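You operate a simulated robot arm through the tools that you are given. There is no shell and no other tool. Be economical: measure what you need, move in short steps, check, and stop when the job is done.

Carry out the task below with a simulated robot arm. There is one attempt and no reset: what you move stays moved.

TASK
Take the wooden stick and put it on the shelved bench. Then put the foil tray on the workbench away on the check bench. Then put the M card divider from the packing bench on the top of the yellow cart. Then take the felt roll from the top of the blue cart and leave it on the workbench. Then put the job card that says "21-1" from the workbench on the ledge of hose stand air b. Then put one of the hose fittings from the workbench on top of the clear jug there. Then take the brush and put it on the stone plate. Then open the drawer farther from the hand press. Keep to this order. Set down upright: card divider, job card.

It is judged by the outcome, as a careful person would: the job done as asked, and still so three seconds after it is handed in. It fails if anything else is knocked over, pushed out of place, dropped, spilled or broken.

THE ROBOT
A 5-joint arm with a two-finger parallel gripper on a trunk, on a base that drives. Base frame: it is fixed to the floor where the robot stands at the start and does not move with it; the origin is under the middle of the robot, x ahead of it, y to its left, z up; the surface under the hand at the start is at about z = 0.85. Readings come in m, rad, newtons and seconds.
It reaches about 1.134 m from its shoulder. Its first joint turns from -2.601 to 2.601 rad. Places, roughly: brush (4x4x18 cm) [0.8, -0.1, 0.9]; card divider [0.75, -8.25, 1]; check bench [-1.3, -1.9, 0.8]; clear jug [0.25, 0.75, 1]; drawer farther from the hand press [-1, -8.1, 0.7]; felt roll (24x6x6 cm) [1.4, 2.2, 0.8]; foil tray [0.75, 0.75, 0.75]; hose fitting (3x3x8 cm) [0.6, 0.1, 0.9]; job card [0.5, 0.75, 0.75]; ledge of hose stand air B (48x18 cm) [0.84, -0.9, 0.56]; shelved bench [-2.7, -3.5, 0.8]; stone plate (24x18 cm) [-0.82, -2.04, 0.88]; top of the yellow cart [1.2, -7.9, 0.8]; wooden stick (3x3x17 cm) [0.8, 0, 0.9]; workbench [0.6, 0.2, 0.8]. Payload 1.57 kg.
The TCP is the grasp point between the finger pads, 0.03 m short of the fingertips. In the tool frame z runs along the fingers and y along their closing line. Largest opening 0.11 m; finger width 0.024, thickness 0.012; the body of the gripper, 0.048 by 0.112 m, starts 0.078 m behind the TCP.
Orientation is told as [roll, pitch, yaw] about the base's x, y, z axes, in that order, counted from this pose: with the fingers straight down and closing along the base's y, the tool's x points along the base's -x, its y along +y and its z along -z.

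THE INTERFACE
- The arm moves only by the tool apply_moves. Its argument "motion" is a list that holds one entry, the list of rows, each a list of 7 numbers: the shift along the tool's x, y, z in units of 150 mm (1.0 is 150 mm), then the turn, a rotation vector about the tool's x, y, z in units of 120 degrees (1.0 is 120 degrees), then the finger opening in m, from 0 to 0.11. In form: [[[x, y, z, rx, ry, rz, claw], ...]]. A call has 1 to 12 rows; each row is the pose to reach, as a shift and turn from the pose commanded when the call began, along the tool's axes at that moment. A call with a number of a shift or a turn outside -1 to 1 is refused whole. A row lasts 0.2 s, in which the tool goes at most 0.05 m and 0.15 rad; a call with a longer step from one row to the next is refused whole, and so is a gripper value outside its range. A pose out of reach is approached as far as the arm can. The call stops where the force on the tool passes 40 N (or 10 N more than at its start, if that is more) or the arm is blocked; 0.2 s more then pass. The fingers move at their own pace (about 0.072 m/s each) and stop on an object; they squeeze with about 29 N. The grip force told is the motor's: it shows also when the fingers shut on nothing. Time passes only in rows, and 0.2 s behind the last, so rows that repeat a pose let the fingers close. It gives the time, the measured TCP pose, the force on the tool (base axes), the opening and the grip force at its end, in the units of the frame above (readings bear some noise), with the torque about the TCP (base axes, N m) and any sound that the robot's microphone picked up.
- Cameras (640 x 400 px; columns grow to the right, rows downward): "scene" is now at [0.0137, 0.1932, 1.8373]; the picture's right is [0.23, -0.97, 0.00], its down [-0.82, -0.19, -0.54] and it looks along [0.53, 0.12, -0.84] (base axes); focal length 238 px, centre (320, 200). "wrist" rides on the gripper at [0.07, 0.016, -0.141] in the tool frame; the picture's right is [-0.23, 0.97, 0.00], its down [-0.85, -0.20, -0.48] and it looks along [-0.47, -0.11, 0.88] (tool axes); focal length 222 px, centre (320, 200). There is no depth. A picture from a camera that has moved, and an enlarged one, comes with that camera's place and axes in the base frame and with its lens. The place of the scene camera against the robot may be out by one fixed shift of up to 0.025 m in any direction.
- get_image(camera): a new picture of that camera. It takes no simulated time.
- move_column(by): slides the trunk up (or, below 0, down) by that many m; the arm and the scene camera ride with it, the base frame stays. It gives what a move gives, with no picture.
- roll_base(legs): drives the robot by 1 to 6 legs, each [ahead, turn to the left] in m and rad, along the robot's own axes; the way and the turn of a leg run together, so that a leg with both is an arc; at most 1.5 m and 3.142 rad a leg. The arm and the cameras ride along, it lands a little off, and it stops where it bumps. It gives what a move gives.
- turn_head(pan, tilt): turns the head with the scene camera to pan (to the left, within 2.705 rad either way) and tilt (down, from -0.506 to 1.204), counted from straight ahead of the robot. It gives what a move gives.
- close_up(camera, box): a new picture of the part [left, top, right, bottom] of that camera's present view, enlarged. It takes no simulated time.
- sign_off(): hands the job in; it is judged then, once.

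Go step by step. Nothing tells you exact positions but the pictures and the camera data: compare them with the known pose of the tool, close in by small moves and look again before you grip or let go. The budget is 217 turns and 198 pictures, counting those below and the enlarged ones. Unless the task says otherwise, let go and move clear before handing in, and close with one line.

The tools are called after "Emit:" as a command line: name --argument value ..., lists and objects as JSON in quotes. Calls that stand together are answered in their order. apply_moves: Moves the arm, as the interface text tells. Its arguments: {"type":"object","properties":{"motion":{"type":"array","items":{"type":"array","items":{"type":"array","items":{"type":"number"}}}}},"required":["motion"]} The other tools are called the same way: move_column (by) slides the trunk up or down; roll_base (legs) drives the base; turn_head (pan, tilt) turns the head that bears the scene camera; get_image (camera) takes a picture; close_up (camera, box) takes an enlarged picture of a part of a camera's view; sign_off () hands the job in.

At the start:

```text
time: 0.0
tool_pos: [0.3102, 0.5411, 1.1222]
tcp_rot: [-0.001, -0.001, -0.01]
contact_force: [0.2, 0.4, 0.2]
moment: [0.02, -0.01, 0.02]
grip_width: 0.1101
grasp_force: 0.0
trunk travel left (down, up): [-0.856, 0.114]
robot x, y, heading: [-0.0, 0.01, -0.002]
head pan, tilt: [0.229, 1.0]
```

scene: 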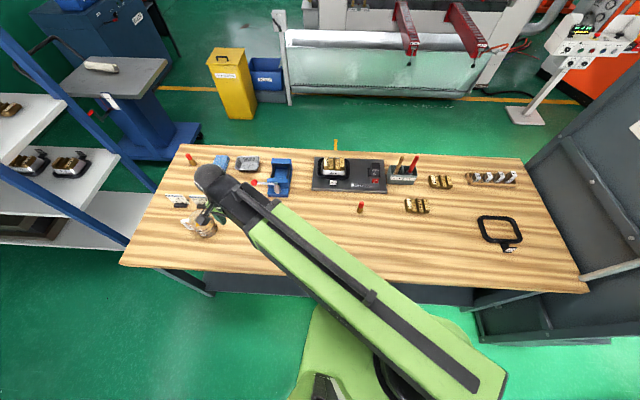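
wrist: 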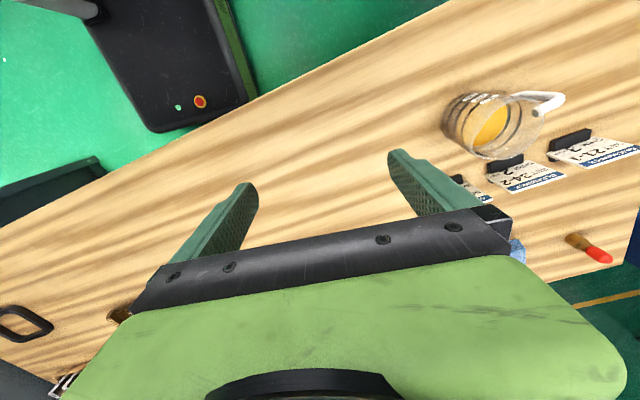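

I see the workbench with the wooden stick, brush, tray, jug and cards on it. I'll look closer at the parts of the bench first.

Emit:
close_up --camera "scene" --box '[300, 130, 540, 280]'

Emit:
close_up --camera "scene" --box '[140, 130, 300, 250]'

```text
2.67 times, centred on (420, 205) of scene
camera zoom: at [0.0137, 0.1932, 1.8373], right [0.23, -0.97, 0.0], down [-0.82, -0.19, -0.54], along [0.53, 0.12, -0.84], focal length 635 px, centre (53, 187)
```

zoom: 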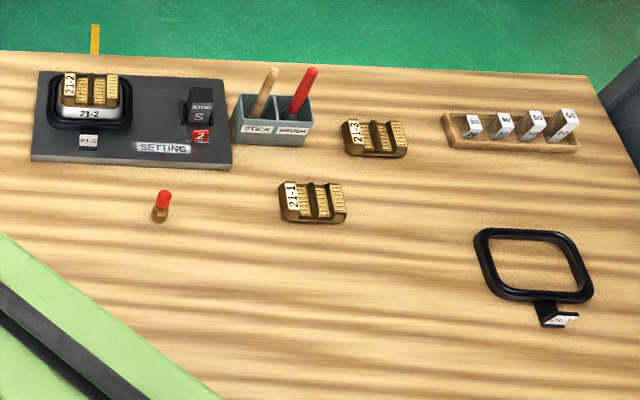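

```text
3.33 times, centred on (220, 190) of scene
camera zoom: at [0.0137, 0.1932, 1.8373], right [0.23, -0.97, 0.0], down [-0.82, -0.19, -0.54], along [0.53, 0.12, -0.84], focal length 794 px, centre (653, 233)
```

zoom: 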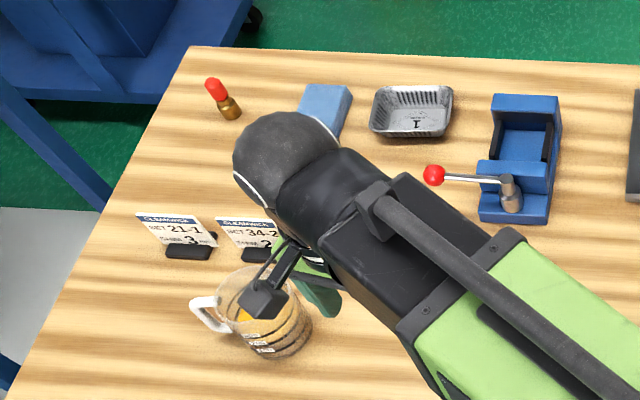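

I'll glance around with the head to learn the layout before moving.

Emit:
turn_head --pan -1.2 --tilt 0.5

Emit:
get_image --camera "scene"

Emit:
turn_head --pan -2.6 --tilt 0.4

Emit:
get_image --camera "scene"

Emit:
turn_head --pan 1.6 --tilt 0.5

Emit:
get_image --camera "scene"

```text
time: 1.6
tool_pos: [0.3105, 0.5419, 1.1238]
tcp_rot: [0.0, 0.0, -0.011]
contact_force: [0.7, 0.7, -0.3]
moment: [0.04, 0.04, -0.01]
grip_width: 0.1103
grasp_force: 0.1
trunk travel left (down, up): [-0.856, 0.114]
robot x, y, heading: [-0.0034, 0.0136, 0.001]
head pan, tilt: [-1.201, 0.499]
```

```text
193 pictures are left
camera scene: at [-0.0212, 0.0927, 1.8784], right [-0.93, -0.36, 0.0], down [-0.17, 0.45, -0.88], along [0.32, -0.82, -0.48], focal length 238 px, centre (320, 200)
```

scene: 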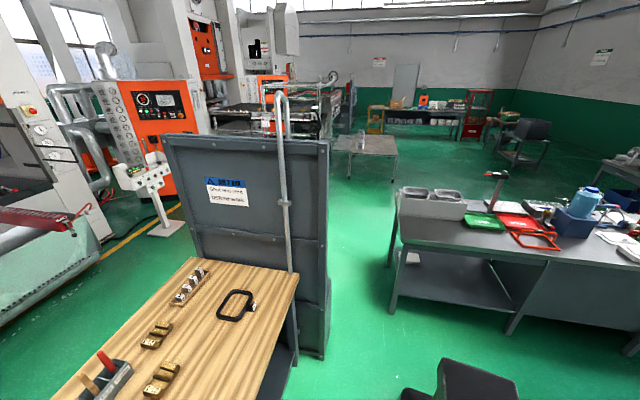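

```text
time: 3.1
tool_pos: [0.3107, 0.5413, 1.1235]
tcp_rot: [0.001, 0.0, -0.011]
contact_force: [0.0, 0.1, 0.2]
moment: [0.0, -0.02, -0.01]
grip_width: 0.1102
grasp_force: 0.0
trunk travel left (down, up): [-0.856, 0.114]
robot x, y, heading: [-0.0015, 0.0116, -0.003]
head pan, tilt: [-2.601, 0.4]
```

```text
192 pictures are left
camera scene: at [-0.1335, 0.1296, 1.8876], right [-0.52, 0.86, 0.0], down [0.33, 0.2, -0.92], along [-0.79, -0.48, -0.39], focal length 238 px, centre (320, 200)
```

scene: 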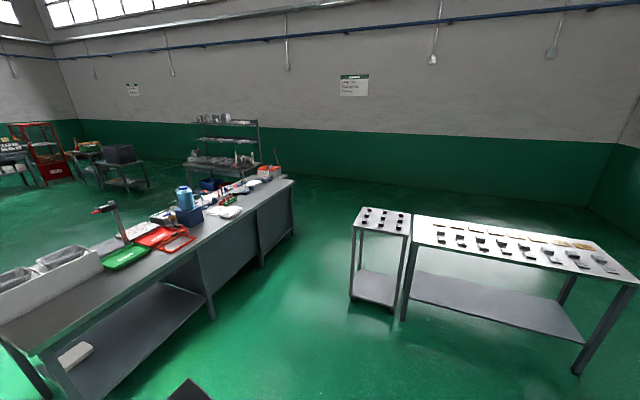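

```text
time: 6.5
tool_pos: [0.3109, 0.5417, 1.1225]
tcp_rot: [-0.001, 0.001, -0.01]
contact_force: [0.6, -0.8, -0.3]
moment: [-0.01, 0.0, 0.01]
grip_width: 0.1101
grasp_force: 0.1
trunk travel left (down, up): [-0.856, 0.114]
robot x, y, heading: [-0.0013, 0.0091, 0.005]
head pan, tilt: [1.6, 0.499]
```

```text
191 pictures are left
camera scene: at [-0.0568, 0.2684, 1.8784], right [1.0, 0.03, 0.0], down [0.01, -0.48, -0.88], along [-0.03, 0.88, -0.48], focal length 238 px, centre (320, 200)
```

scene: 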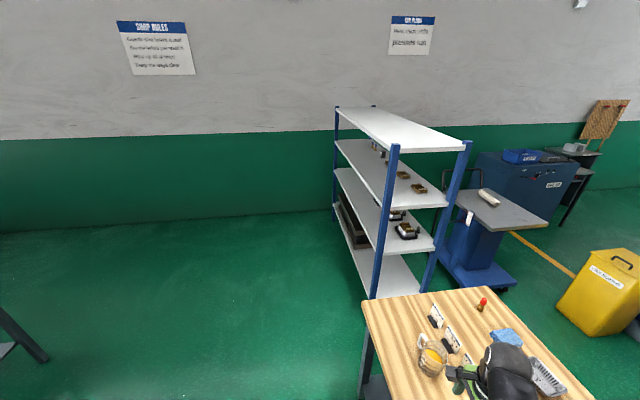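

The layout is clear; the calls run in sequence. I'll bring the head back to the bench and move the hand over toward the stick holder.

Emit:
turn_head --pan 0.1 --tilt 0.9

Emit:
apply_moves --motion '[[[-0.3, -0.25, 0, 0, 0, 0, 0.06], [-0.5, -0.5, 0, 0, 0, 0, 0.06], [-0.5, -0.75, 0, 0, 0, 0, 0.06], [-0.5, -1, 0, 0, 0, 0, 0.06]]]'

Emit:
apply_moves --motion '[[[-0.2, -0.25, 0, 0, 0, 0, 0.06], [-0.4, -0.5, 0, 0, 0, 0, 0.06], [-0.5, -0.75, 0, 0, 0, 0, 0.06], [-0.5, -1, 0, 0, 0, 0, 0.06]]]'

Emit:
apply_moves --motion '[[[0, -0.3, 0, 0, 0, 0, 0.06], [0, -0.6, 0, 0, 0, 0, 0.06], [0, -0.8, 0, 0, 0, 0, 0.06], [0, -1, 0, 0, 0, 0, 0.06]]]'

Emit:
get_image --camera "scene"

Emit:
get_image --camera "wrist"

```text
time: 8.1
tool_pos: [0.3097, 0.5408, 1.1228]
tcp_rot: [0.0, 0.0, -0.01]
contact_force: [0.2, 0.8, 0.4]
moment: [-0.02, -0.01, 0.0]
grip_width: 0.1101
grasp_force: 0.0
trunk travel left (down, up): [-0.856, 0.114]
robot x, y, heading: [-0.0016, 0.0122, 0.002]
head pan, tilt: [0.099, 0.901]
```

```text
refused: row 1 steps farther than a row can; nothing moved
```

```text
time: 9.1
tool_pos: [0.3933, 0.4045, 1.1221]
tcp_rot: [0.0, 0.002, -0.008]
contact_force: [-0.4, 0.0, -0.3]
moment: [0.01, 0.0, 0.0]
grip_width: 0.0602
grasp_force: 0.0
out of reach, approached as far as the arm can: row 2, 3, 4
trunk travel left (down, up): [-0.856, 0.114]
robot x, y, heading: [0.0002, 0.0117, -0.0]
head pan, tilt: [0.099, 0.901]
```

```text
time: 10.1
tool_pos: [0.4718, 0.3194, 1.1232]
tcp_rot: [-0.002, 0.002, -0.011]
contact_force: [-0.3, 0.2, -0.1]
moment: [0.0, 0.0, -0.04]
grip_width: 0.0599
grasp_force: 0.0
out of reach, approached as far as the arm can: row 1, 2, 3, 4
trunk travel left (down, up): [-0.856, 0.114]
robot x, y, heading: [-0.0028, 0.0116, 0.001]
head pan, tilt: [0.099, 0.901]
```

```text
190 pictures are left
camera scene: at [0.0211, 0.1847, 1.8446], right [0.1, -0.99, 0.0], down [-0.78, -0.08, -0.62], along [0.62, 0.06, -0.78], focal length 238 px, centre (320, 200)
```

scene: 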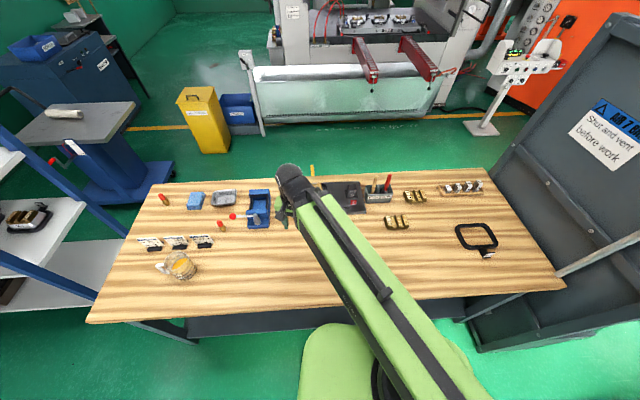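

```text
189 pictures are left
camera wrist: at [0.4025, 0.3352, 1.2643], right [0.24, 0.97, 0.0], down [0.85, -0.21, 0.48], along [0.46, -0.11, -0.88], focal length 222 px, centre (320, 200)
```

wrist: 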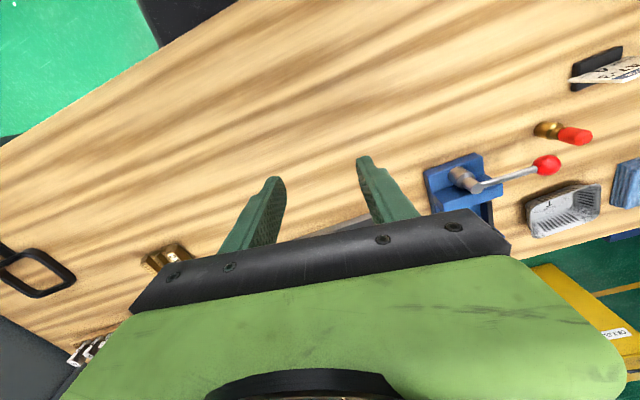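

The arm can't fold that near; I'll go out further in x and then along y.

Emit:
apply_moves --motion '[[[-0.3, -0.1, 0, 0, 0, 0, 0.06], [-0.6, -0.2, 0, 0, 0, 0, 0.06], [-0.8, -0.45, 0, 0, 0, 0, 0.06], [-0.9, -0.7, 0, 0, 0, 0, 0.06], [-0.9, -1, 0, 0, 0, 0, 0.06]]]'

Emit:
apply_moves --motion '[[[0, -0.3, 0, 0, 0, 0, 0.06], [0, -0.6, 0, 0, 0, 0, 0.06], [0, -0.8, 0, 0, 0, 0, 0.06], [0, -1, 0, 0, 0, 0, 0.06]]]'

Emit:
get_image --camera "scene"

Emit:
get_image --camera "wrist"

```text
time: 11.3
tool_pos: [0.604, 0.1659, 1.1226]
tcp_rot: [0.002, 0.001, -0.008]
contact_force: [0.1, 0.0, 0.3]
moment: [0.03, -0.01, -0.02]
grip_width: 0.0601
grasp_force: 0.0
out of reach, approached as far as the arm can: row 4, 5
trunk travel left (down, up): [-0.856, 0.114]
robot x, y, heading: [-0.0015, 0.0099, 0.003]
head pan, tilt: [0.099, 0.901]
```

```text
time: 12.3
tool_pos: [0.6046, 0.0133, 1.1235]
tcp_rot: [-0.001, -0.002, -0.009]
contact_force: [0.1, -1.3, 0.2]
moment: [0.01, -0.03, 0.0]
grip_width: 0.0596
grasp_force: 0.0
trunk travel left (down, up): [-0.856, 0.114]
robot x, y, heading: [-0.0019, 0.0121, -0.005]
head pan, tilt: [0.099, 0.901]
```

```text
188 pictures are left
camera scene: at [0.0212, 0.1843, 1.8446], right [0.1, -0.99, 0.0], down [-0.78, -0.08, -0.62], along [0.62, 0.06, -0.78], focal length 238 px, centre (320, 200)
```

scene: 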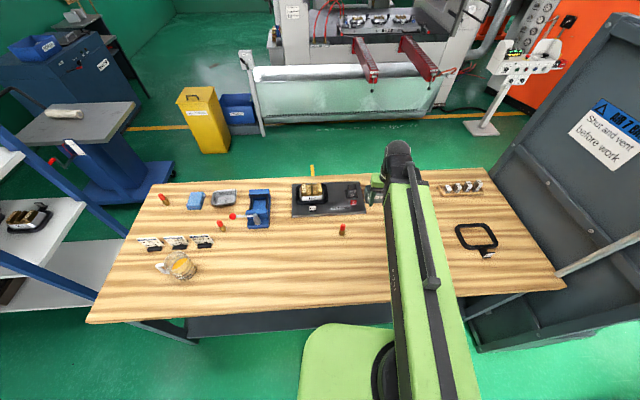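

```text
187 pictures are left
camera wrist: at [0.5339, 0.03, 1.2641], right [0.24, 0.97, 0.0], down [0.85, -0.21, 0.48], along [0.46, -0.11, -0.88], focal length 222 px, centre (320, 200)
```

wrist: 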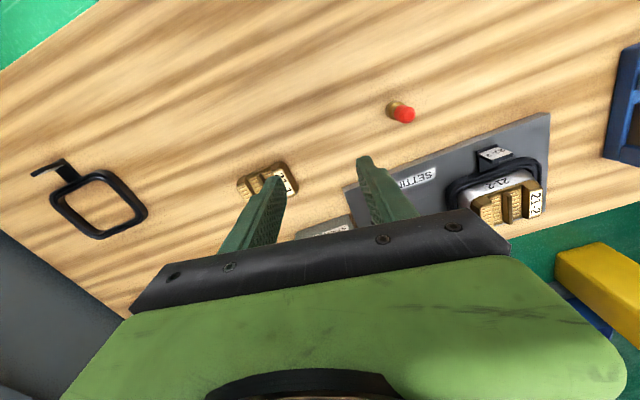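

Emit:
apply_moves --motion '[[[0, 0, 0, 0, -0.07, 0, 0.06], [0, 0, 0, 0, -0.14, 0, 0.06], [0, 0, 0, 0, -0.21, 0, 0.06], [0, 0, 0, 0, -0.28, 0, 0.06], [0, 0, 0, 0, -0.35, 0, 0.06], [0, 0, 0, 0, -0.375, 0, 0.06], [0, 0, 0, 0, -0.375, 0, 0.06]]]'

Emit:
close_up --camera "scene" --box '[320, 120, 480, 220]'

Emit:
get_image --camera "wrist"

```text
time: 13.9
tool_pos: [0.7405, 0.0167, 1.1915]
tcp_rot: [0.0, -0.784, -0.011]
contact_force: [-0.2, 0.3, -0.2]
moment: [-0.02, 0.0, -0.04]
grip_width: 0.0603
grasp_force: 0.0
out of reach, approached as far as the arm can: row 1, 2, 3, 4, 5, 6, 7
trunk travel left (down, up): [-0.856, 0.114]
robot x, y, heading: [-0.0024, 0.0111, -0.002]
head pan, tilt: [0.099, 0.901]
```

```text
4.00 times, centred on (400, 170) of scene
camera zoom: at [0.021, 0.1848, 1.8446], right [0.1, -0.99, 0.0], down [-0.78, -0.08, -0.62], along [0.62, 0.06, -0.78], focal length 953 px, centre (0, 320)
```

zoom: 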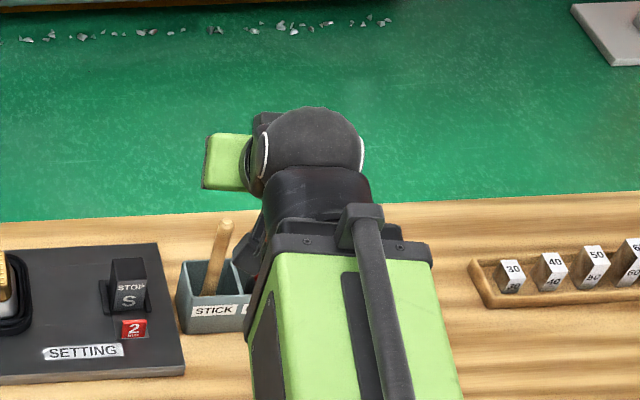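

```text
185 pictures are left
camera wrist: at [0.5908, 0.0331, 1.2432], right [0.17, 0.97, 0.16], down [0.26, -0.2, 0.94], along [0.95, -0.12, -0.29], focal length 222 px, centre (320, 200)
```

wrist: 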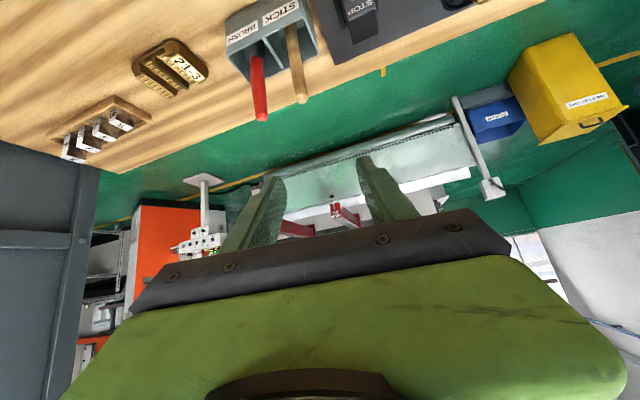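

The wrist view shows stick and brush standing in the holder, leaning slightly away; stick near [0.83, 0, 0.985] at grip height. I move to a pre-grasp 8 cm back along the tool.

Emit:
apply_moves --motion '[[[0.14, -0.03, 0.215, 0, 0, 0, 0.05], [0.28, -0.06, 0.43, 0, 0, 0, 0.05], [0.42, -0.09, 0.645, 0, 0, 0, 0.05], [0.551, -0.118, 0.86, 0, 0, 0, 0.05], [0.551, -0.118, 0.86, 0, 0, 0, 0.05]]]'

Emit:
get_image --camera "wrist"

Emit:
close_up --camera "scene" --box '[320, 120, 480, 220]'

```text
time: 15.1
tool_pos: [0.7649, 0.0065, 1.1924]
tcp_rot: [0.0, -0.784, -0.012]
contact_force: [-0.3, -0.1, 0.4]
moment: [0.01, 0.01, -0.04]
grip_width: 0.05
grasp_force: 0.0
out of reach, approached as far as the arm can: row 1, 2, 3, 4, 5
trunk travel left (down, up): [-0.856, 0.114]
robot x, y, heading: [-0.0013, 0.0084, -0.001]
head pan, tilt: [0.099, 0.901]
```

```text
184 pictures are left
camera wrist: at [0.6153, 0.0234, 1.2432], right [0.17, 0.97, 0.16], down [0.26, -0.2, 0.94], along [0.95, -0.12, -0.29], focal length 222 px, centre (320, 200)
```

wrist: 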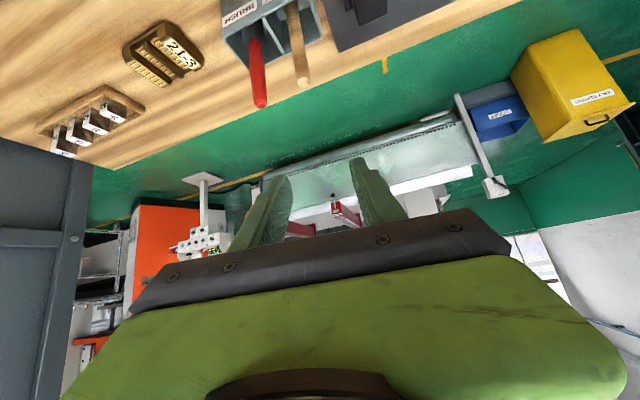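

```text
4.00 times, centred on (400, 170) of scene
camera zoom: at [0.0211, 0.1849, 1.8446], right [0.1, -0.99, 0.0], down [-0.78, -0.08, -0.62], along [0.62, 0.06, -0.78], focal length 953 px, centre (0, 320)
```

zoom: 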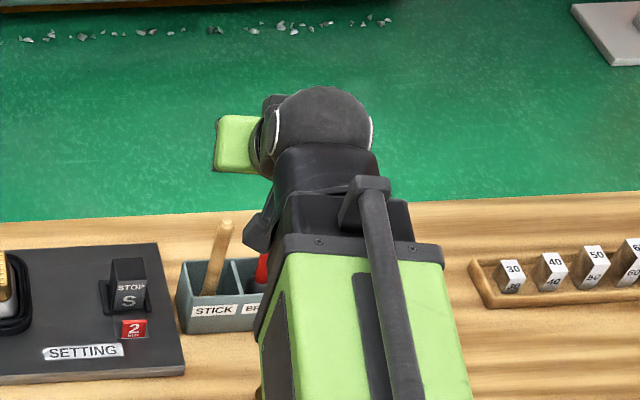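

The arm can't reach lower in this posture, so I lower the trunk by 15 cm.

Emit:
move_column --by -0.15

Emit:
get_image --camera "wrist"

Emit:
get_image --camera "scene"

```text
time: 16.8
tool_pos: [0.7633, 0.0079, 1.0435]
tcp_rot: [0.0, -0.786, -0.012]
contact_force: [-0.3, 0.1, -0.8]
moment: [-0.02, -0.01, 0.01]
grip_width: 0.0501
grasp_force: 0.2
trunk travel left (down, up): [-0.706, 0.264]
robot x, y, heading: [-0.0027, 0.0116, -0.001]
head pan, tilt: [0.099, 0.901]
```

```text
182 pictures are left
camera wrist: at [0.6153, 0.0234, 1.0932], right [0.17, 0.97, 0.16], down [0.26, -0.2, 0.94], along [0.95, -0.12, -0.29], focal length 222 px, centre (320, 200)
```

wrist: 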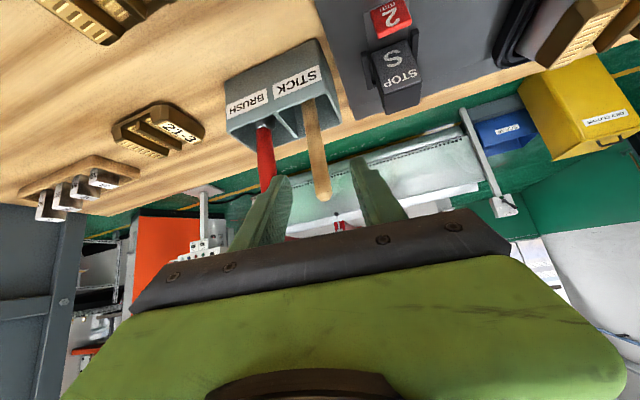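

```text
181 pictures are left
camera scene: at [0.0211, 0.1848, 1.6946], right [0.1, -0.99, 0.0], down [-0.78, -0.08, -0.62], along [0.62, 0.06, -0.78], focal length 238 px, centre (320, 200)
```

scene: 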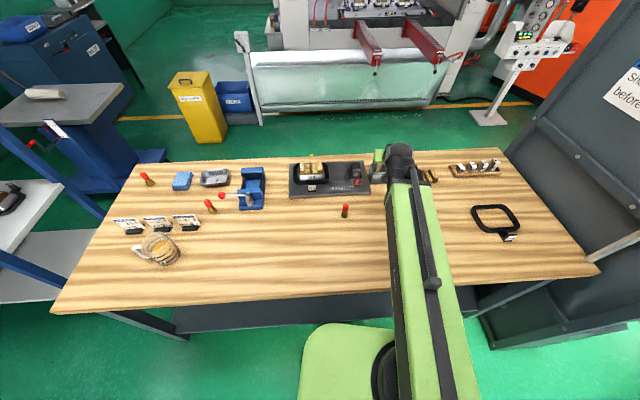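

The stick lines up between the fingers. I lower the trunk a further 5.5 cm, then slide forward onto the stick.

Emit:
move_column --by -0.055

Emit:
apply_moves --motion '[[[-0.14, -0.02, 0.14, 0, 0, 0, 0.05], [-0.278, -0.04, 0.278, 0, 0, 0, 0.05], [-0.278, -0.04, 0.278, 0, 0, 0, 0.05]]]'

Emit:
get_image --camera "wrist"

```text
time: 17.8
tool_pos: [0.7647, 0.0063, 0.9868]
tcp_rot: [0.0, -0.785, -0.012]
contact_force: [-0.4, 0.3, 0.0]
moment: [0.03, 0.0, 0.01]
grip_width: 0.0502
grasp_force: 0.0
trunk travel left (down, up): [-0.651, 0.319]
robot x, y, heading: [-0.0021, 0.0087, 0.002]
head pan, tilt: [0.099, 0.901]
```

```text
time: 18.6
tool_pos: [0.8204, -0.0023, 0.9871]
tcp_rot: [0.001, -0.784, -0.012]
contact_force: [-0.6, 0.1, -0.6]
moment: [0.01, 0.02, 0.02]
grip_width: 0.05
grasp_force: 0.1
trunk travel left (down, up): [-0.651, 0.319]
robot x, y, heading: [0.0, 0.0132, -0.004]
head pan, tilt: [0.099, 0.901]
```

```text
180 pictures are left
camera wrist: at [0.6714, 0.0149, 1.0382], right [0.17, 0.97, 0.16], down [0.27, -0.2, 0.94], along [0.95, -0.12, -0.29], focal length 222 px, centre (320, 200)
```

wrist: 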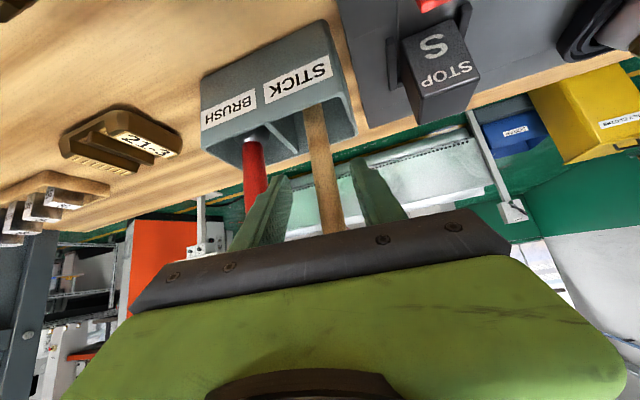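

Emit:
apply_moves --motion '[[[0, 0, 0, 0, 0, 0, 0], [0, 0, 0, 0, 0, 0, 0], [0, 0, 0, 0, 0, 0, 0]]]'

Emit:
move_column --by 0.2

Emit:
get_image --camera "wrist"

Emit:
get_image --camera "scene"

```text
time: 19.4
tool_pos: [0.8201, -0.0015, 0.9859]
tcp_rot: [-0.001, -0.785, -0.013]
contact_force: [0.1, 0.4, 1.0]
moment: [-0.04, -0.02, 0.03]
grip_width: 0.0163
grasp_force: 28.4
trunk travel left (down, up): [-0.651, 0.319]
robot x, y, heading: [-0.0012, 0.0112, -0.002]
head pan, tilt: [0.099, 0.901]
```

```text
time: 21.6
tool_pos: [0.8206, -0.0019, 1.1874]
tcp_rot: [0.0, -0.783, -0.012]
contact_force: [-0.9, -0.6, -0.7]
moment: [0.0, -0.05, -0.05]
grip_width: 0.0158
grasp_force: 29.3
trunk travel left (down, up): [-0.851, 0.119]
robot x, y, heading: [-0.0021, 0.0124, 0.0]
head pan, tilt: [0.099, 0.901]
```

```text
179 pictures are left
camera wrist: at [0.6714, 0.0149, 1.2381], right [0.17, 0.97, 0.16], down [0.27, -0.2, 0.94], along [0.95, -0.12, -0.29], focal length 222 px, centre (320, 200)
```

wrist: 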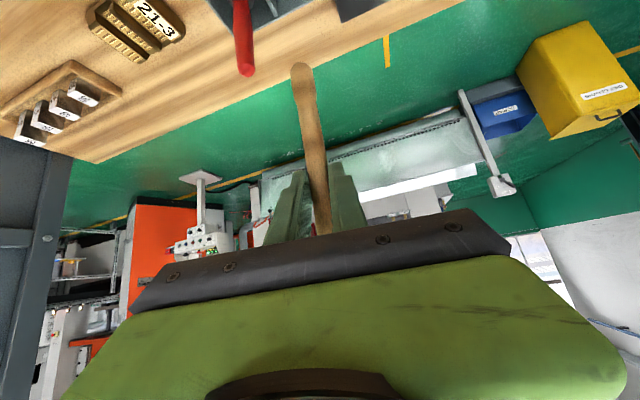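

```text
178 pictures are left
camera scene: at [0.0212, 0.1849, 1.8395], right [0.1, -0.99, 0.0], down [-0.78, -0.08, -0.62], along [0.62, 0.06, -0.78], focal length 238 px, centre (320, 200)
```

scene: 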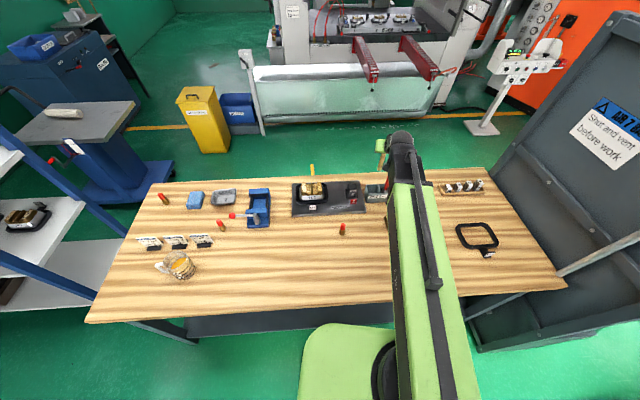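

The stick is held. I back away from the bench and look toward the shelved bench.

Emit:
roll_base --legs '[[-0.7, 0], [0, -1.9]]'

Emit:
turn_head --pan 0 --tilt 0.5

Emit:
get_image --camera "scene"

Emit:
turn_head --pan -1.2 --tilt 0.5

Emit:
get_image --camera "scene"

Emit:
close_up --camera "scene" --box '[0, 60, 240, 210]'

```text
time: 29.9
tool_pos: [-0.9797, -0.7624, 1.1866]
tcp_rot: [-0.002, -0.785, -1.906]
contact_force: [1.6, 0.7, 0.4]
moment: [0.04, 0.03, 0.02]
grip_width: 0.0158
grasp_force: 29.1
trunk travel left (down, up): [-0.851, 0.119]
robot x, y, heading: [-0.7305, 0.0202, -1.89]
head pan, tilt: [0.099, 0.901]
```

```text
time: 30.8
tool_pos: [-0.9816, -0.7616, 1.1871]
tcp_rot: [0.0, -0.783, -1.909]
contact_force: [0.0, -0.3, -0.6]
moment: [-0.01, -0.03, 0.04]
grip_width: 0.0158
grasp_force: 28.3
trunk travel left (down, up): [-0.851, 0.119]
robot x, y, heading: [-0.7306, 0.0216, -1.891]
head pan, tilt: [0.0, 0.499]
```

```text
177 pictures are left
camera scene: at [-0.5918, -0.0798, 1.8734], right [-0.95, 0.31, 0.0], down [0.15, 0.46, -0.88], along [-0.28, -0.83, -0.48], focal length 238 px, centre (320, 200)
```

scene: 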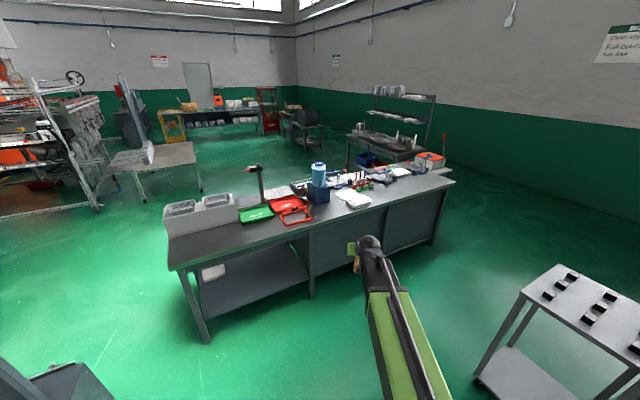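

```text
time: 32.2
tool_pos: [-0.9816, -0.7629, 1.1873]
tcp_rot: [0.001, -0.783, -1.908]
contact_force: [0.3, -0.1, -0.5]
moment: [0.03, -0.04, 0.02]
grip_width: 0.0161
grasp_force: 28.8
trunk travel left (down, up): [-0.851, 0.119]
robot x, y, heading: [-0.7361, 0.02, -1.893]
head pan, tilt: [-1.201, 0.499]
```

```text
176 pictures are left
camera scene: at [-0.6545, 0.0017, 1.8734], right [-0.05, 1.0, 0.0], down [0.48, 0.02, -0.88], along [-0.88, -0.05, -0.48], focal length 238 px, centre (320, 200)
```

scene: 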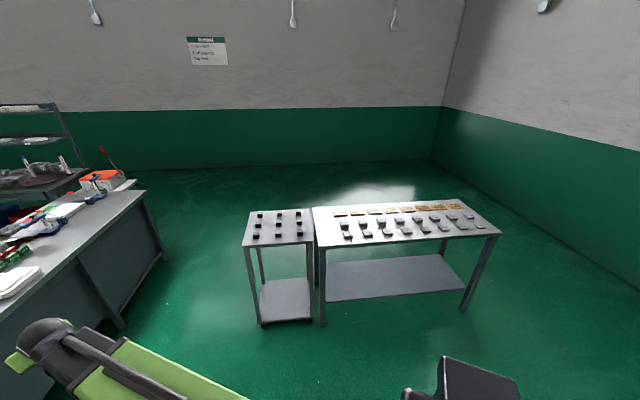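

```text
2.67 times, centred on (120, 135) of scene
camera zoom: at [-0.6545, 0.0017, 1.8734], right [-0.05, 1.0, 0.0], down [0.48, 0.02, -0.88], along [-0.88, -0.05, -0.48], focal length 635 px, centre (853, 373)
```

zoom: 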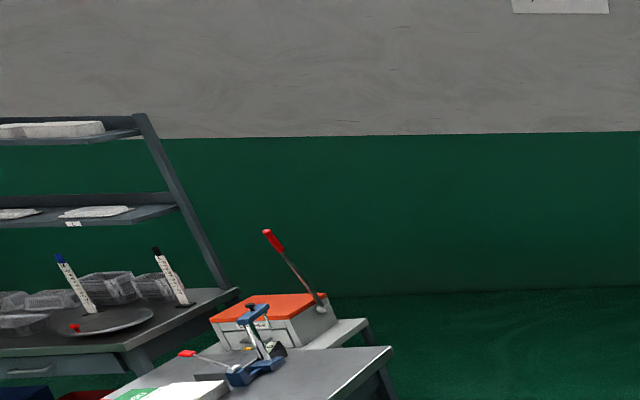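

I check the passage on the east side between the hose stand and the check bench.

Emit:
turn_head --pan 0.95 --tilt 0.6

Emit:
get_image --camera "scene"

Emit:
turn_head --pan -1.9 --tilt 1.2

Emit:
get_image --camera "scene"

```text
time: 34.2
tool_pos: [-0.9819, -0.7626, 1.1876]
tcp_rot: [0.0, -0.784, -1.908]
contact_force: [0.2, 0.1, -1.1]
moment: [0.03, 0.01, 0.03]
grip_width: 0.0158
grasp_force: 29.0
trunk travel left (down, up): [-0.851, 0.119]
robot x, y, heading: [-0.7349, 0.0196, -1.89]
head pan, tilt: [0.949, 0.6]
```

```text
174 pictures are left
camera scene: at [-0.5115, -0.0649, 1.8644], right [-0.81, -0.59, 0.0], down [-0.33, 0.46, -0.83], along [0.49, -0.67, -0.56], focal length 238 px, centre (320, 200)
```

scene: 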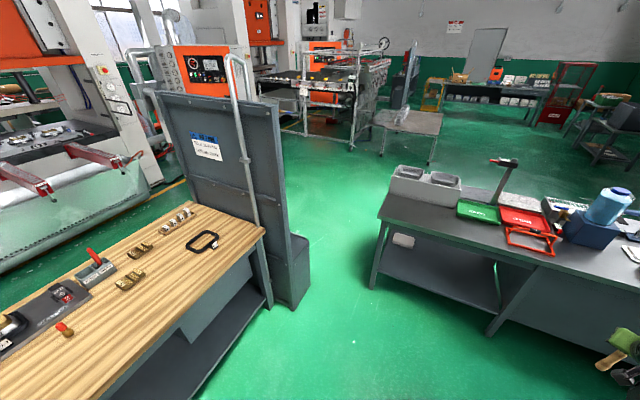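

```text
time: 36.7
tool_pos: [-0.9811, -0.7619, 1.1887]
tcp_rot: [-0.001, -0.783, -1.907]
contact_force: [0.0, -0.1, -0.4]
moment: [0.03, -0.01, 0.0]
grip_width: 0.016
grasp_force: 29.5
trunk travel left (down, up): [-0.851, 0.119]
robot x, y, heading: [-0.7348, 0.0223, -1.893]
head pan, tilt: [-1.901, 1.201]
```

```text
173 pictures are left
camera scene: at [-0.6082, 0.0402, 1.8198], right [0.6, 0.8, 0.0], down [0.74, -0.56, -0.36], along [-0.29, 0.22, -0.93], focal length 238 px, centre (320, 200)
```

scene: 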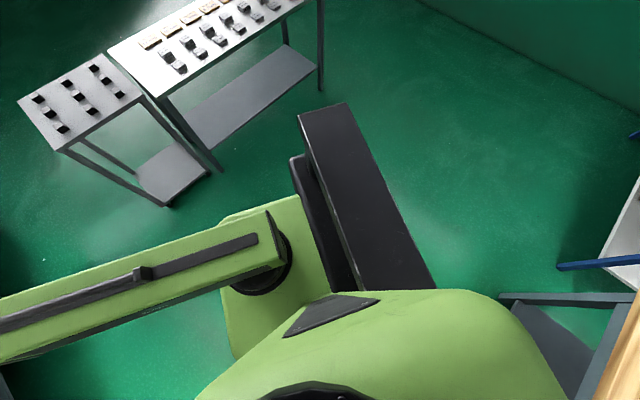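

West route is wide. I drive around the west end of the check bench, then look again.

Emit:
roll_base --legs '[[1.1, 0], [0, -1.07], [1.0, 0], [0.95, 0], [0, 0.6]]'

Emit:
turn_head --pan 0.2 --tilt 0.5

Emit:
get_image --camera "scene"

Emit:
turn_head --pan 1.2 --tilt 0.6

Emit:
get_image --camera "scene"

```text
time: 56.1
tool_pos: [-3.5899, -1.9336, 1.1875]
tcp_rot: [0.0, -0.783, -2.39]
contact_force: [-0.8, 1.6, -1.0]
moment: [-0.02, -0.07, 0.05]
grip_width: 0.0159
grasp_force: 28.8
trunk travel left (down, up): [-0.851, 0.119]
robot x, y, heading: [-2.9926, -1.3681, -2.375]
head pan, tilt: [-1.901, 1.201]
```

```text
time: 58.1
tool_pos: [-3.5891, -1.9344, 1.1872]
tcp_rot: [0.0, -0.782, -2.389]
contact_force: [-0.9, -0.1, -0.9]
moment: [-0.02, -0.02, -0.03]
grip_width: 0.0159
grasp_force: 29.4
trunk travel left (down, up): [-0.851, 0.119]
robot x, y, heading: [-2.9908, -1.3678, -2.373]
head pan, tilt: [0.201, 0.499]
```

```text
172 pictures are left
camera scene: at [-2.9002, -1.5387, 1.8734], right [-0.82, 0.57, 0.0], down [0.27, 0.39, -0.88], along [-0.5, -0.72, -0.48], focal length 238 px, centre (320, 200)
```

scene: 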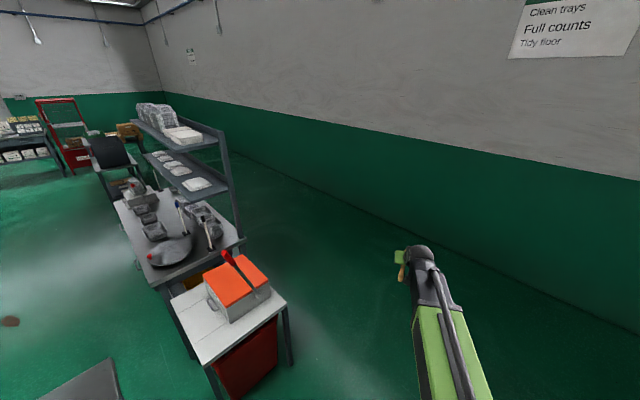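

```text
time: 59.4
tool_pos: [-3.5884, -1.9358, 1.1883]
tcp_rot: [0.0, -0.783, -2.388]
contact_force: [0.1, -0.7, -0.6]
moment: [0.04, 0.0, 0.0]
grip_width: 0.0162
grasp_force: 29.1
trunk travel left (down, up): [-0.851, 0.119]
robot x, y, heading: [-2.9926, -1.3688, -2.376]
head pan, tilt: [1.201, 0.6]
```

```text
171 pictures are left
camera scene: at [-2.8144, -1.5454, 1.8644], right [-0.92, -0.39, 0.0], down [-0.22, 0.52, -0.83], along [0.32, -0.76, -0.56], focal length 238 px, centre (320, 200)
```

scene: 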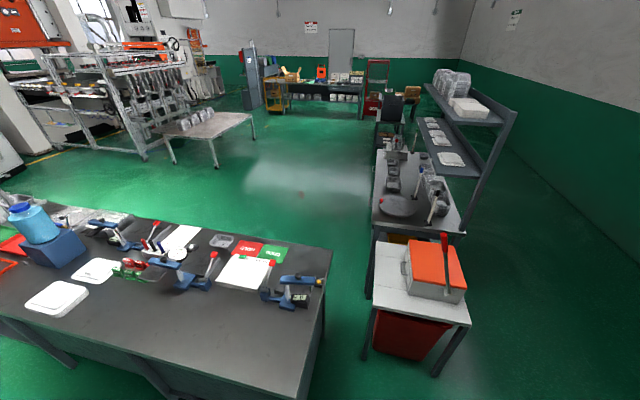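

Emit:
close_up --camera "scene" --box '[350, 110, 510, 260]'

```text
2.67 times, centred on (430, 185) of scene
camera zoom: at [-2.8144, -1.5454, 1.8644], right [-0.92, -0.39, 0.0], down [-0.22, 0.52, -0.83], along [0.32, -0.76, -0.56], focal length 635 px, centre (27, 240)
```

zoom: 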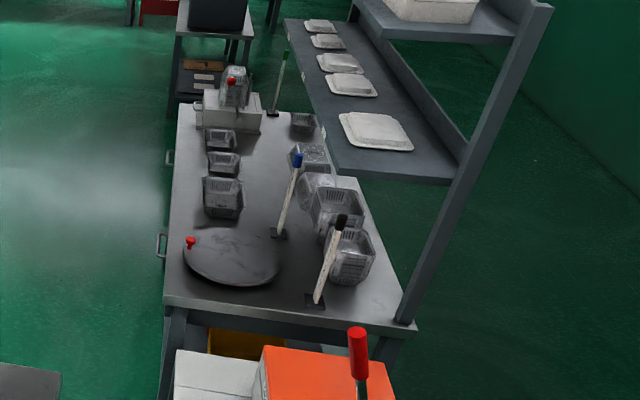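

The deck's near-end strip (about y −2.85) is free. I'll go round the west and south of the shelved bench to reach its front.

Emit:
roll_base --legs '[[1.5, 0], [0, 0.804], [1.25, 0], [1.2, 0], [0, 1.5708]]'

Emit:
turn_head --pan 0 --tilt 0.5

Emit:
get_image --camera "scene"

```text
time: 84.4
tool_pos: [-3.3837, -4.8486, 1.186]
tcp_rot: [-0.003, -0.783, -0.018]
contact_force: [0.6, 0.5, -0.2]
moment: [-0.03, -0.01, -0.05]
grip_width: 0.0158
grasp_force: 28.6
trunk travel left (down, up): [-0.851, 0.119]
robot x, y, heading: [-4.2061, -4.8043, -0.008]
head pan, tilt: [1.201, 0.6]
```

```text
time: 85.8
tool_pos: [-3.3854, -4.8518, 1.1878]
tcp_rot: [0.002, -0.783, -0.021]
contact_force: [-0.1, 0.7, -0.1]
moment: [0.0, 0.0, 0.01]
grip_width: 0.016
grasp_force: 28.6
trunk travel left (down, up): [-0.851, 0.119]
robot x, y, heading: [-4.2097, -4.8055, -0.012]
head pan, tilt: [0.0, 0.499]
```

```text
169 pictures are left
camera scene: at [-4.1657, -4.6425, 1.8735], right [-0.01, -1.0, 0.0], down [-0.48, 0.01, -0.88], along [0.88, -0.01, -0.48], focal length 238 px, centre (320, 200)
```

scene: 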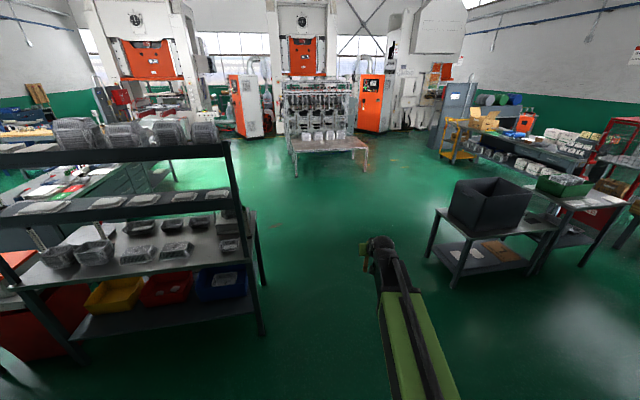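

Emit:
roll_base --legs '[[1.3, 0], [1.25, 0], [0, 1.58], [1.35, 0], [0, 1.35]]'

Emit:
turn_head --pan 0 --tilt 0.65

Emit:
get_image --camera "scene"

Emit:
close_up --camera "scene" --box '[200, 80, 520, 280]'

```text
time: 111.5
tool_pos: [-2.3514, -3.302, 1.1877]
tcp_rot: [0.004, -0.783, 2.874]
contact_force: [0.1, 0.7, 0.0]
moment: [-0.04, 0.03, 0.05]
grip_width: 0.0158
grasp_force: 28.6
trunk travel left (down, up): [-0.851, 0.119]
robot x, y, heading: [-1.5741, -3.5785, 2.879]
head pan, tilt: [0.0, 0.499]
```

```text
time: 112.2
tool_pos: [-2.3529, -3.3041, 1.1863]
tcp_rot: [0.0, -0.784, 2.878]
contact_force: [-0.2, -1.0, -1.0]
moment: [0.02, 0.01, -0.03]
grip_width: 0.016
grasp_force: 28.5
trunk travel left (down, up): [-0.851, 0.119]
robot x, y, heading: [-1.5684, -3.5761, 2.882]
head pan, tilt: [0.0, 0.649]
```

```text
168 pictures are left
camera scene: at [-1.6652, -3.7343, 1.8601], right [0.26, 0.97, 0.0], down [0.58, -0.16, -0.8], along [-0.77, 0.21, -0.6], focal length 238 px, centre (320, 200)
```

scene: 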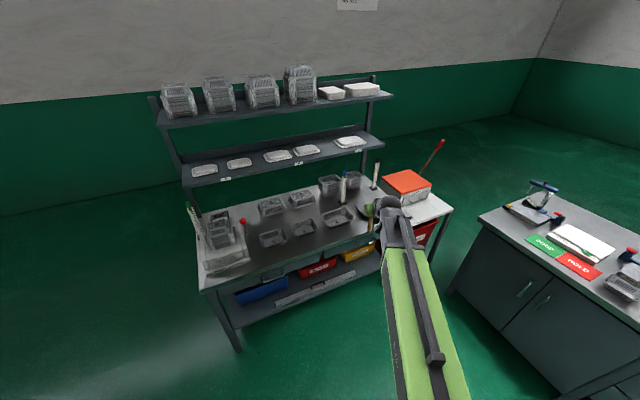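

```text
2.00 times, centred on (360, 180) of scene
camera zoom: at [-1.6652, -3.7343, 1.8601], right [0.26, 0.97, 0.0], down [0.58, -0.16, -0.8], along [-0.77, 0.21, -0.6], focal length 476 px, centre (240, 240)
```

zoom: 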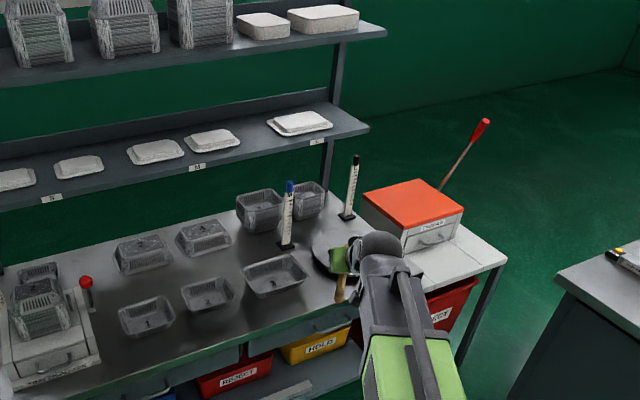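

There is a free strip along the front edge of the deck before the trays. I'll set the robot south of the bench so the arm lies along that strip.

Emit:
roll_base --legs '[[0, -1.998], [-1.273, 0], [0, 0.892]]'

Emit:
turn_head --pan 0 --tilt 0.9

Emit:
get_image --camera "scene"

Emit:
get_image --camera "wrist"

```text
time: 125.9
tool_pos: [-2.5176, -3.723, 1.1892]
tcp_rot: [-0.001, -0.786, 1.763]
contact_force: [0.9, -0.3, 0.6]
moment: [-0.06, 0.02, 0.04]
grip_width: 0.016
grasp_force: 28.6
trunk travel left (down, up): [-0.851, 0.119]
robot x, y, heading: [-2.4438, -4.5471, 1.756]
head pan, tilt: [0.0, 0.649]
```

```text
time: 126.7
tool_pos: [-2.5187, -3.7213, 1.1885]
tcp_rot: [-0.001, -0.783, 1.767]
contact_force: [-0.4, -0.9, -0.7]
moment: [0.01, -0.03, 0.0]
grip_width: 0.0162
grasp_force: 28.7
trunk travel left (down, up): [-0.851, 0.119]
robot x, y, heading: [-2.4455, -4.5463, 1.756]
head pan, tilt: [0.0, 0.901]
```

```text
166 pictures are left
camera scene: at [-2.6218, -4.5533, 1.8396], right [0.98, 0.19, 0.0], down [0.15, -0.77, -0.62], along [-0.12, 0.61, -0.78], focal length 238 px, centre (320, 200)
```

scene: 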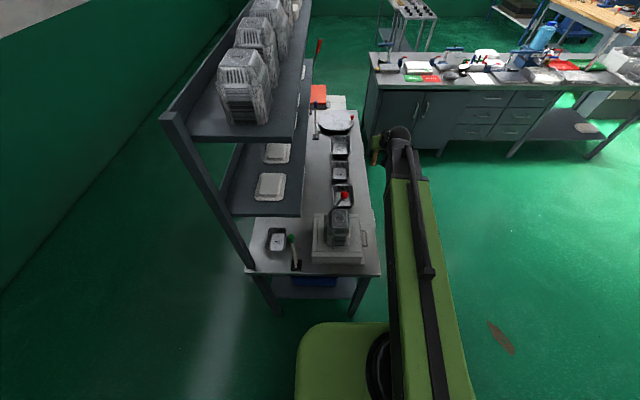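

```text
165 pictures are left
camera wrist: at [-2.5062, -3.8729, 1.2383], right [-0.99, -0.03, 0.16], down [0.14, 0.3, 0.94], along [-0.08, 0.95, -0.29], focal length 222 px, centre (320, 200)
```

wrist: 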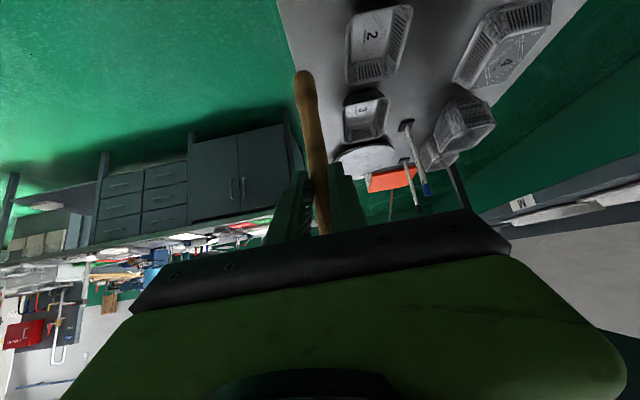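

Now I turn the stick level: spin the tool by 180° and tilt it steeper by 14°, high above the deck.

Emit:
apply_moves --motion '[[[0, 0, 0, 0, 0, 0.0625, 0], [0, 0, 0, 0, 0, 0.125, 0], [0, 0, 0, 0, 0, 0.1875, 0], [0, 0, 0, 0, 0, 0.25, 0], [0, 0, 0, 0, 0, 0.3125, 0], [0, 0, 0, 0, 0, 0.375, 0], [0, 0, 0, 0, 0, 0.4375, 0], [0, 0, 0, 0, 0, 0.5, 0], [0, 0, 0, 0, 0, 0.5625, 0], [0, 0, 0, 0, 0, 0.625, 0], [0, 0, 0, 0, 0, 0.6875, 0], [0, 0, 0, 0, 0, 0.75, 0]]]'

Emit:
apply_moves --motion '[[[0, 0, 0, 0, 0, 0.0625, 0], [0, 0, 0, 0, 0, 0.125, 0], [0, 0, 0, 0, 0, 0.1875, 0], [0, 0, 0, 0, 0, 0.25, 0], [0, 0, 0, 0, 0, 0.3125, 0], [0, 0, 0, 0, 0, 0.375, 0], [0, 0, 0, 0, 0, 0.4375, 0], [0, 0, 0, 0, 0, 0.5, 0], [0, 0, 0, 0, 0, 0.5625, 0], [0, 0, 0, 0, 0, 0.625, 0], [0, 0, 0, 0, 0, 0.6875, 0], [0, 0, 0, 0, 0, 0.75, 0]]]'

Emit:
apply_moves --motion '[[[0, 0, 0, 0, -0.06, 0, 0], [0, 0, 0, 0, -0.117, 0, 0]]]'

Emit:
get_image --camera "wrist"

Emit:
close_up --camera "scene" --box '[300, 80, 460, 240]'

```text
time: 129.3
tool_pos: [-2.518, -3.7225, 1.1877]
tcp_rot: [0.785, 0.001, 0.193]
contact_force: [0.5, -0.3, -0.9]
moment: [-0.04, 0.0, 0.03]
grip_width: 0.0159
grasp_force: 29.3
trunk travel left (down, up): [-0.851, 0.119]
robot x, y, heading: [-2.4411, -4.547, 1.76]
head pan, tilt: [0.0, 0.901]
```

```text
time: 131.9
tool_pos: [-2.5172, -3.7224, 1.1866]
tcp_rot: [-0.003, 0.784, -1.378]
contact_force: [-0.8, 0.7, 0.0]
moment: [-0.04, 0.01, 0.0]
grip_width: 0.0157
grasp_force: 29.3
trunk travel left (down, up): [-0.851, 0.119]
robot x, y, heading: [-2.443, -4.546, 1.754]
head pan, tilt: [0.0, 0.901]
```

```text
time: 132.5
tool_pos: [-2.5192, -3.723, 1.1516]
tcp_rot: [-0.002, 0.539, -1.376]
contact_force: [-1.0, -0.1, -0.1]
moment: [0.01, 0.01, -0.01]
grip_width: 0.0158
grasp_force: 29.0
out of reach, approached as far as the arm can: row 1, 2
trunk travel left (down, up): [-0.851, 0.119]
robot x, y, heading: [-2.4407, -4.542, 1.758]
head pan, tilt: [0.0, 0.901]
```

```text
164 pictures are left
camera wrist: at [-2.5003, -3.7331, 1.3084], right [0.99, 0.0, -0.12], down [-0.01, -1.0, -0.03], along [-0.12, 0.03, -0.99], focal length 222 px, centre (320, 200)
```

wrist: 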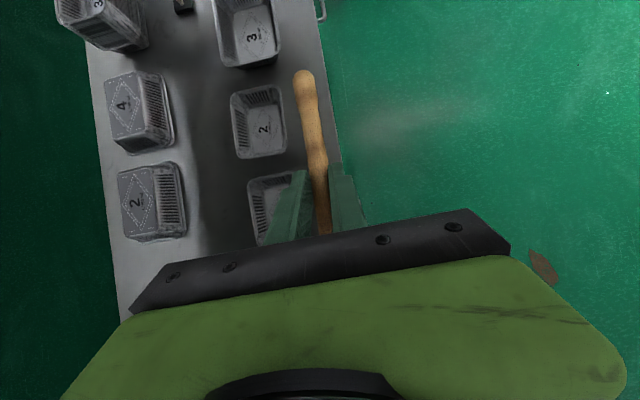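

```text
2.50 times, centred on (380, 160) of scene
camera zoom: at [-2.6214, -4.5525, 1.8396], right [0.98, 0.19, 0.0], down [0.15, -0.77, -0.62], along [-0.12, 0.61, -0.78], focal length 595 px, centre (170, 300)
```

zoom: 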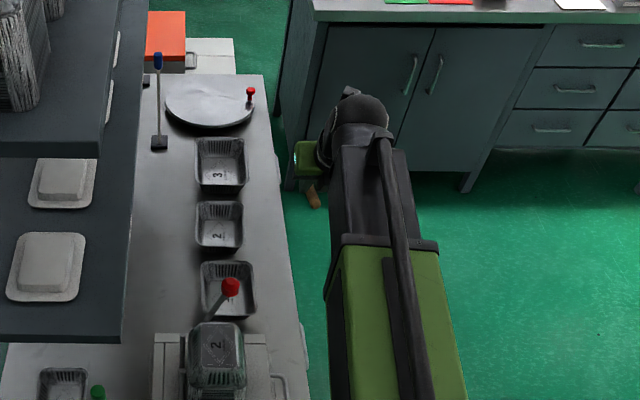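

Emit:
close_up --camera "scene" --box '[360, 120, 440, 170]'

Emit:
close_up --camera "wrist" --box '[240, 50, 400, 250]'

```text
8.00 times, centred on (400, 145) of scene
camera zoom: at [-2.6214, -4.5525, 1.8396], right [0.98, 0.19, 0.0], down [0.15, -0.77, -0.62], along [-0.12, 0.61, -0.78], focal length 1905 px, centre (-320, 640)
```

zoom: 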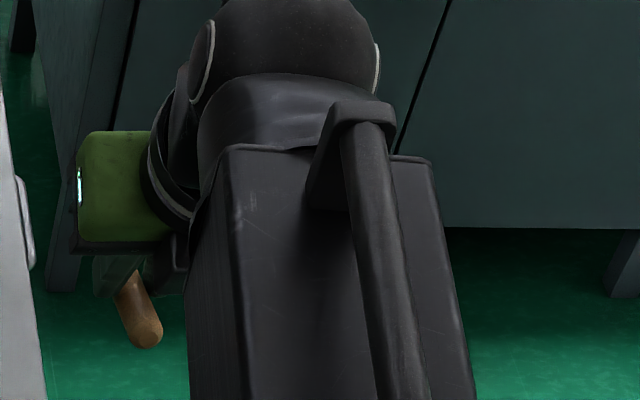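

```text
2.00 times, centred on (320, 150) of wrist
camera zoom: at [-2.5003, -3.7331, 1.3084], right [0.99, 0.0, -0.12], down [-0.01, -1.0, -0.03], along [-0.12, 0.03, -0.99], focal length 444 px, centre (320, 300)
```

zoom: 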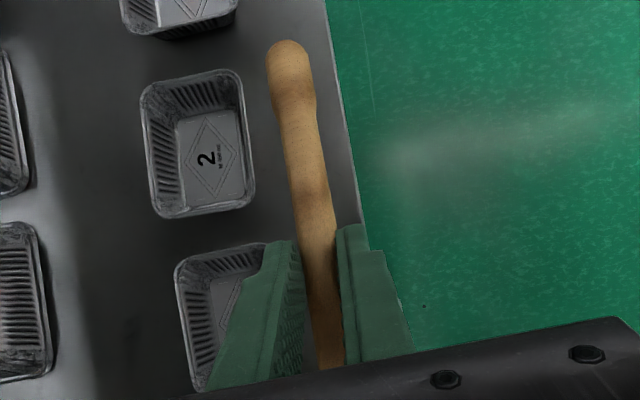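

The stick's far end droops about 15°, so I bring the tilt back to ~40°, lower the trunk 20 cm and look again.

Emit:
apply_moves --motion '[[[0, 0, 0, 0, 0.06, 0, 0], [0, 0, 0, 0, 0.076, 0, 0]]]'

Emit:
move_column --by -0.2

Emit:
get_image --camera "wrist"

```text
time: 133.1
tool_pos: [-2.5189, -3.7217, 1.1733]
tcp_rot: [0.001, 0.695, -1.377]
contact_force: [-0.1, -0.1, -0.2]
moment: [-0.06, 0.02, 0.0]
grip_width: 0.0158
grasp_force: 28.7
out of reach, approached as far as the arm can: row 1, 2
trunk travel left (down, up): [-0.851, 0.119]
robot x, y, heading: [-2.4424, -4.5472, 1.754]
head pan, tilt: [0.0, 0.901]
```

```text
time: 135.2
tool_pos: [-2.5198, -3.7223, 0.9733]
tcp_rot: [0.0, 0.698, -1.374]
contact_force: [0.3, -0.4, 0.7]
moment: [-0.03, 0.0, 0.05]
grip_width: 0.0159
grasp_force: 29.0
trunk travel left (down, up): [-0.651, 0.319]
robot x, y, heading: [-2.4424, -4.5491, 1.76]
head pan, tilt: [0.0, 0.901]
```

```text
160 pictures are left
camera wrist: at [-2.4952, -3.7572, 1.1264], right [0.99, 0.02, -0.15], down [-0.01, -0.98, -0.18], along [-0.15, 0.18, -0.97], focal length 222 px, centre (320, 200)
```

wrist: 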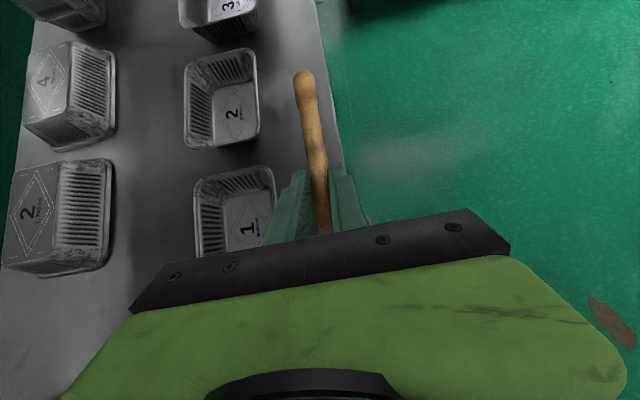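

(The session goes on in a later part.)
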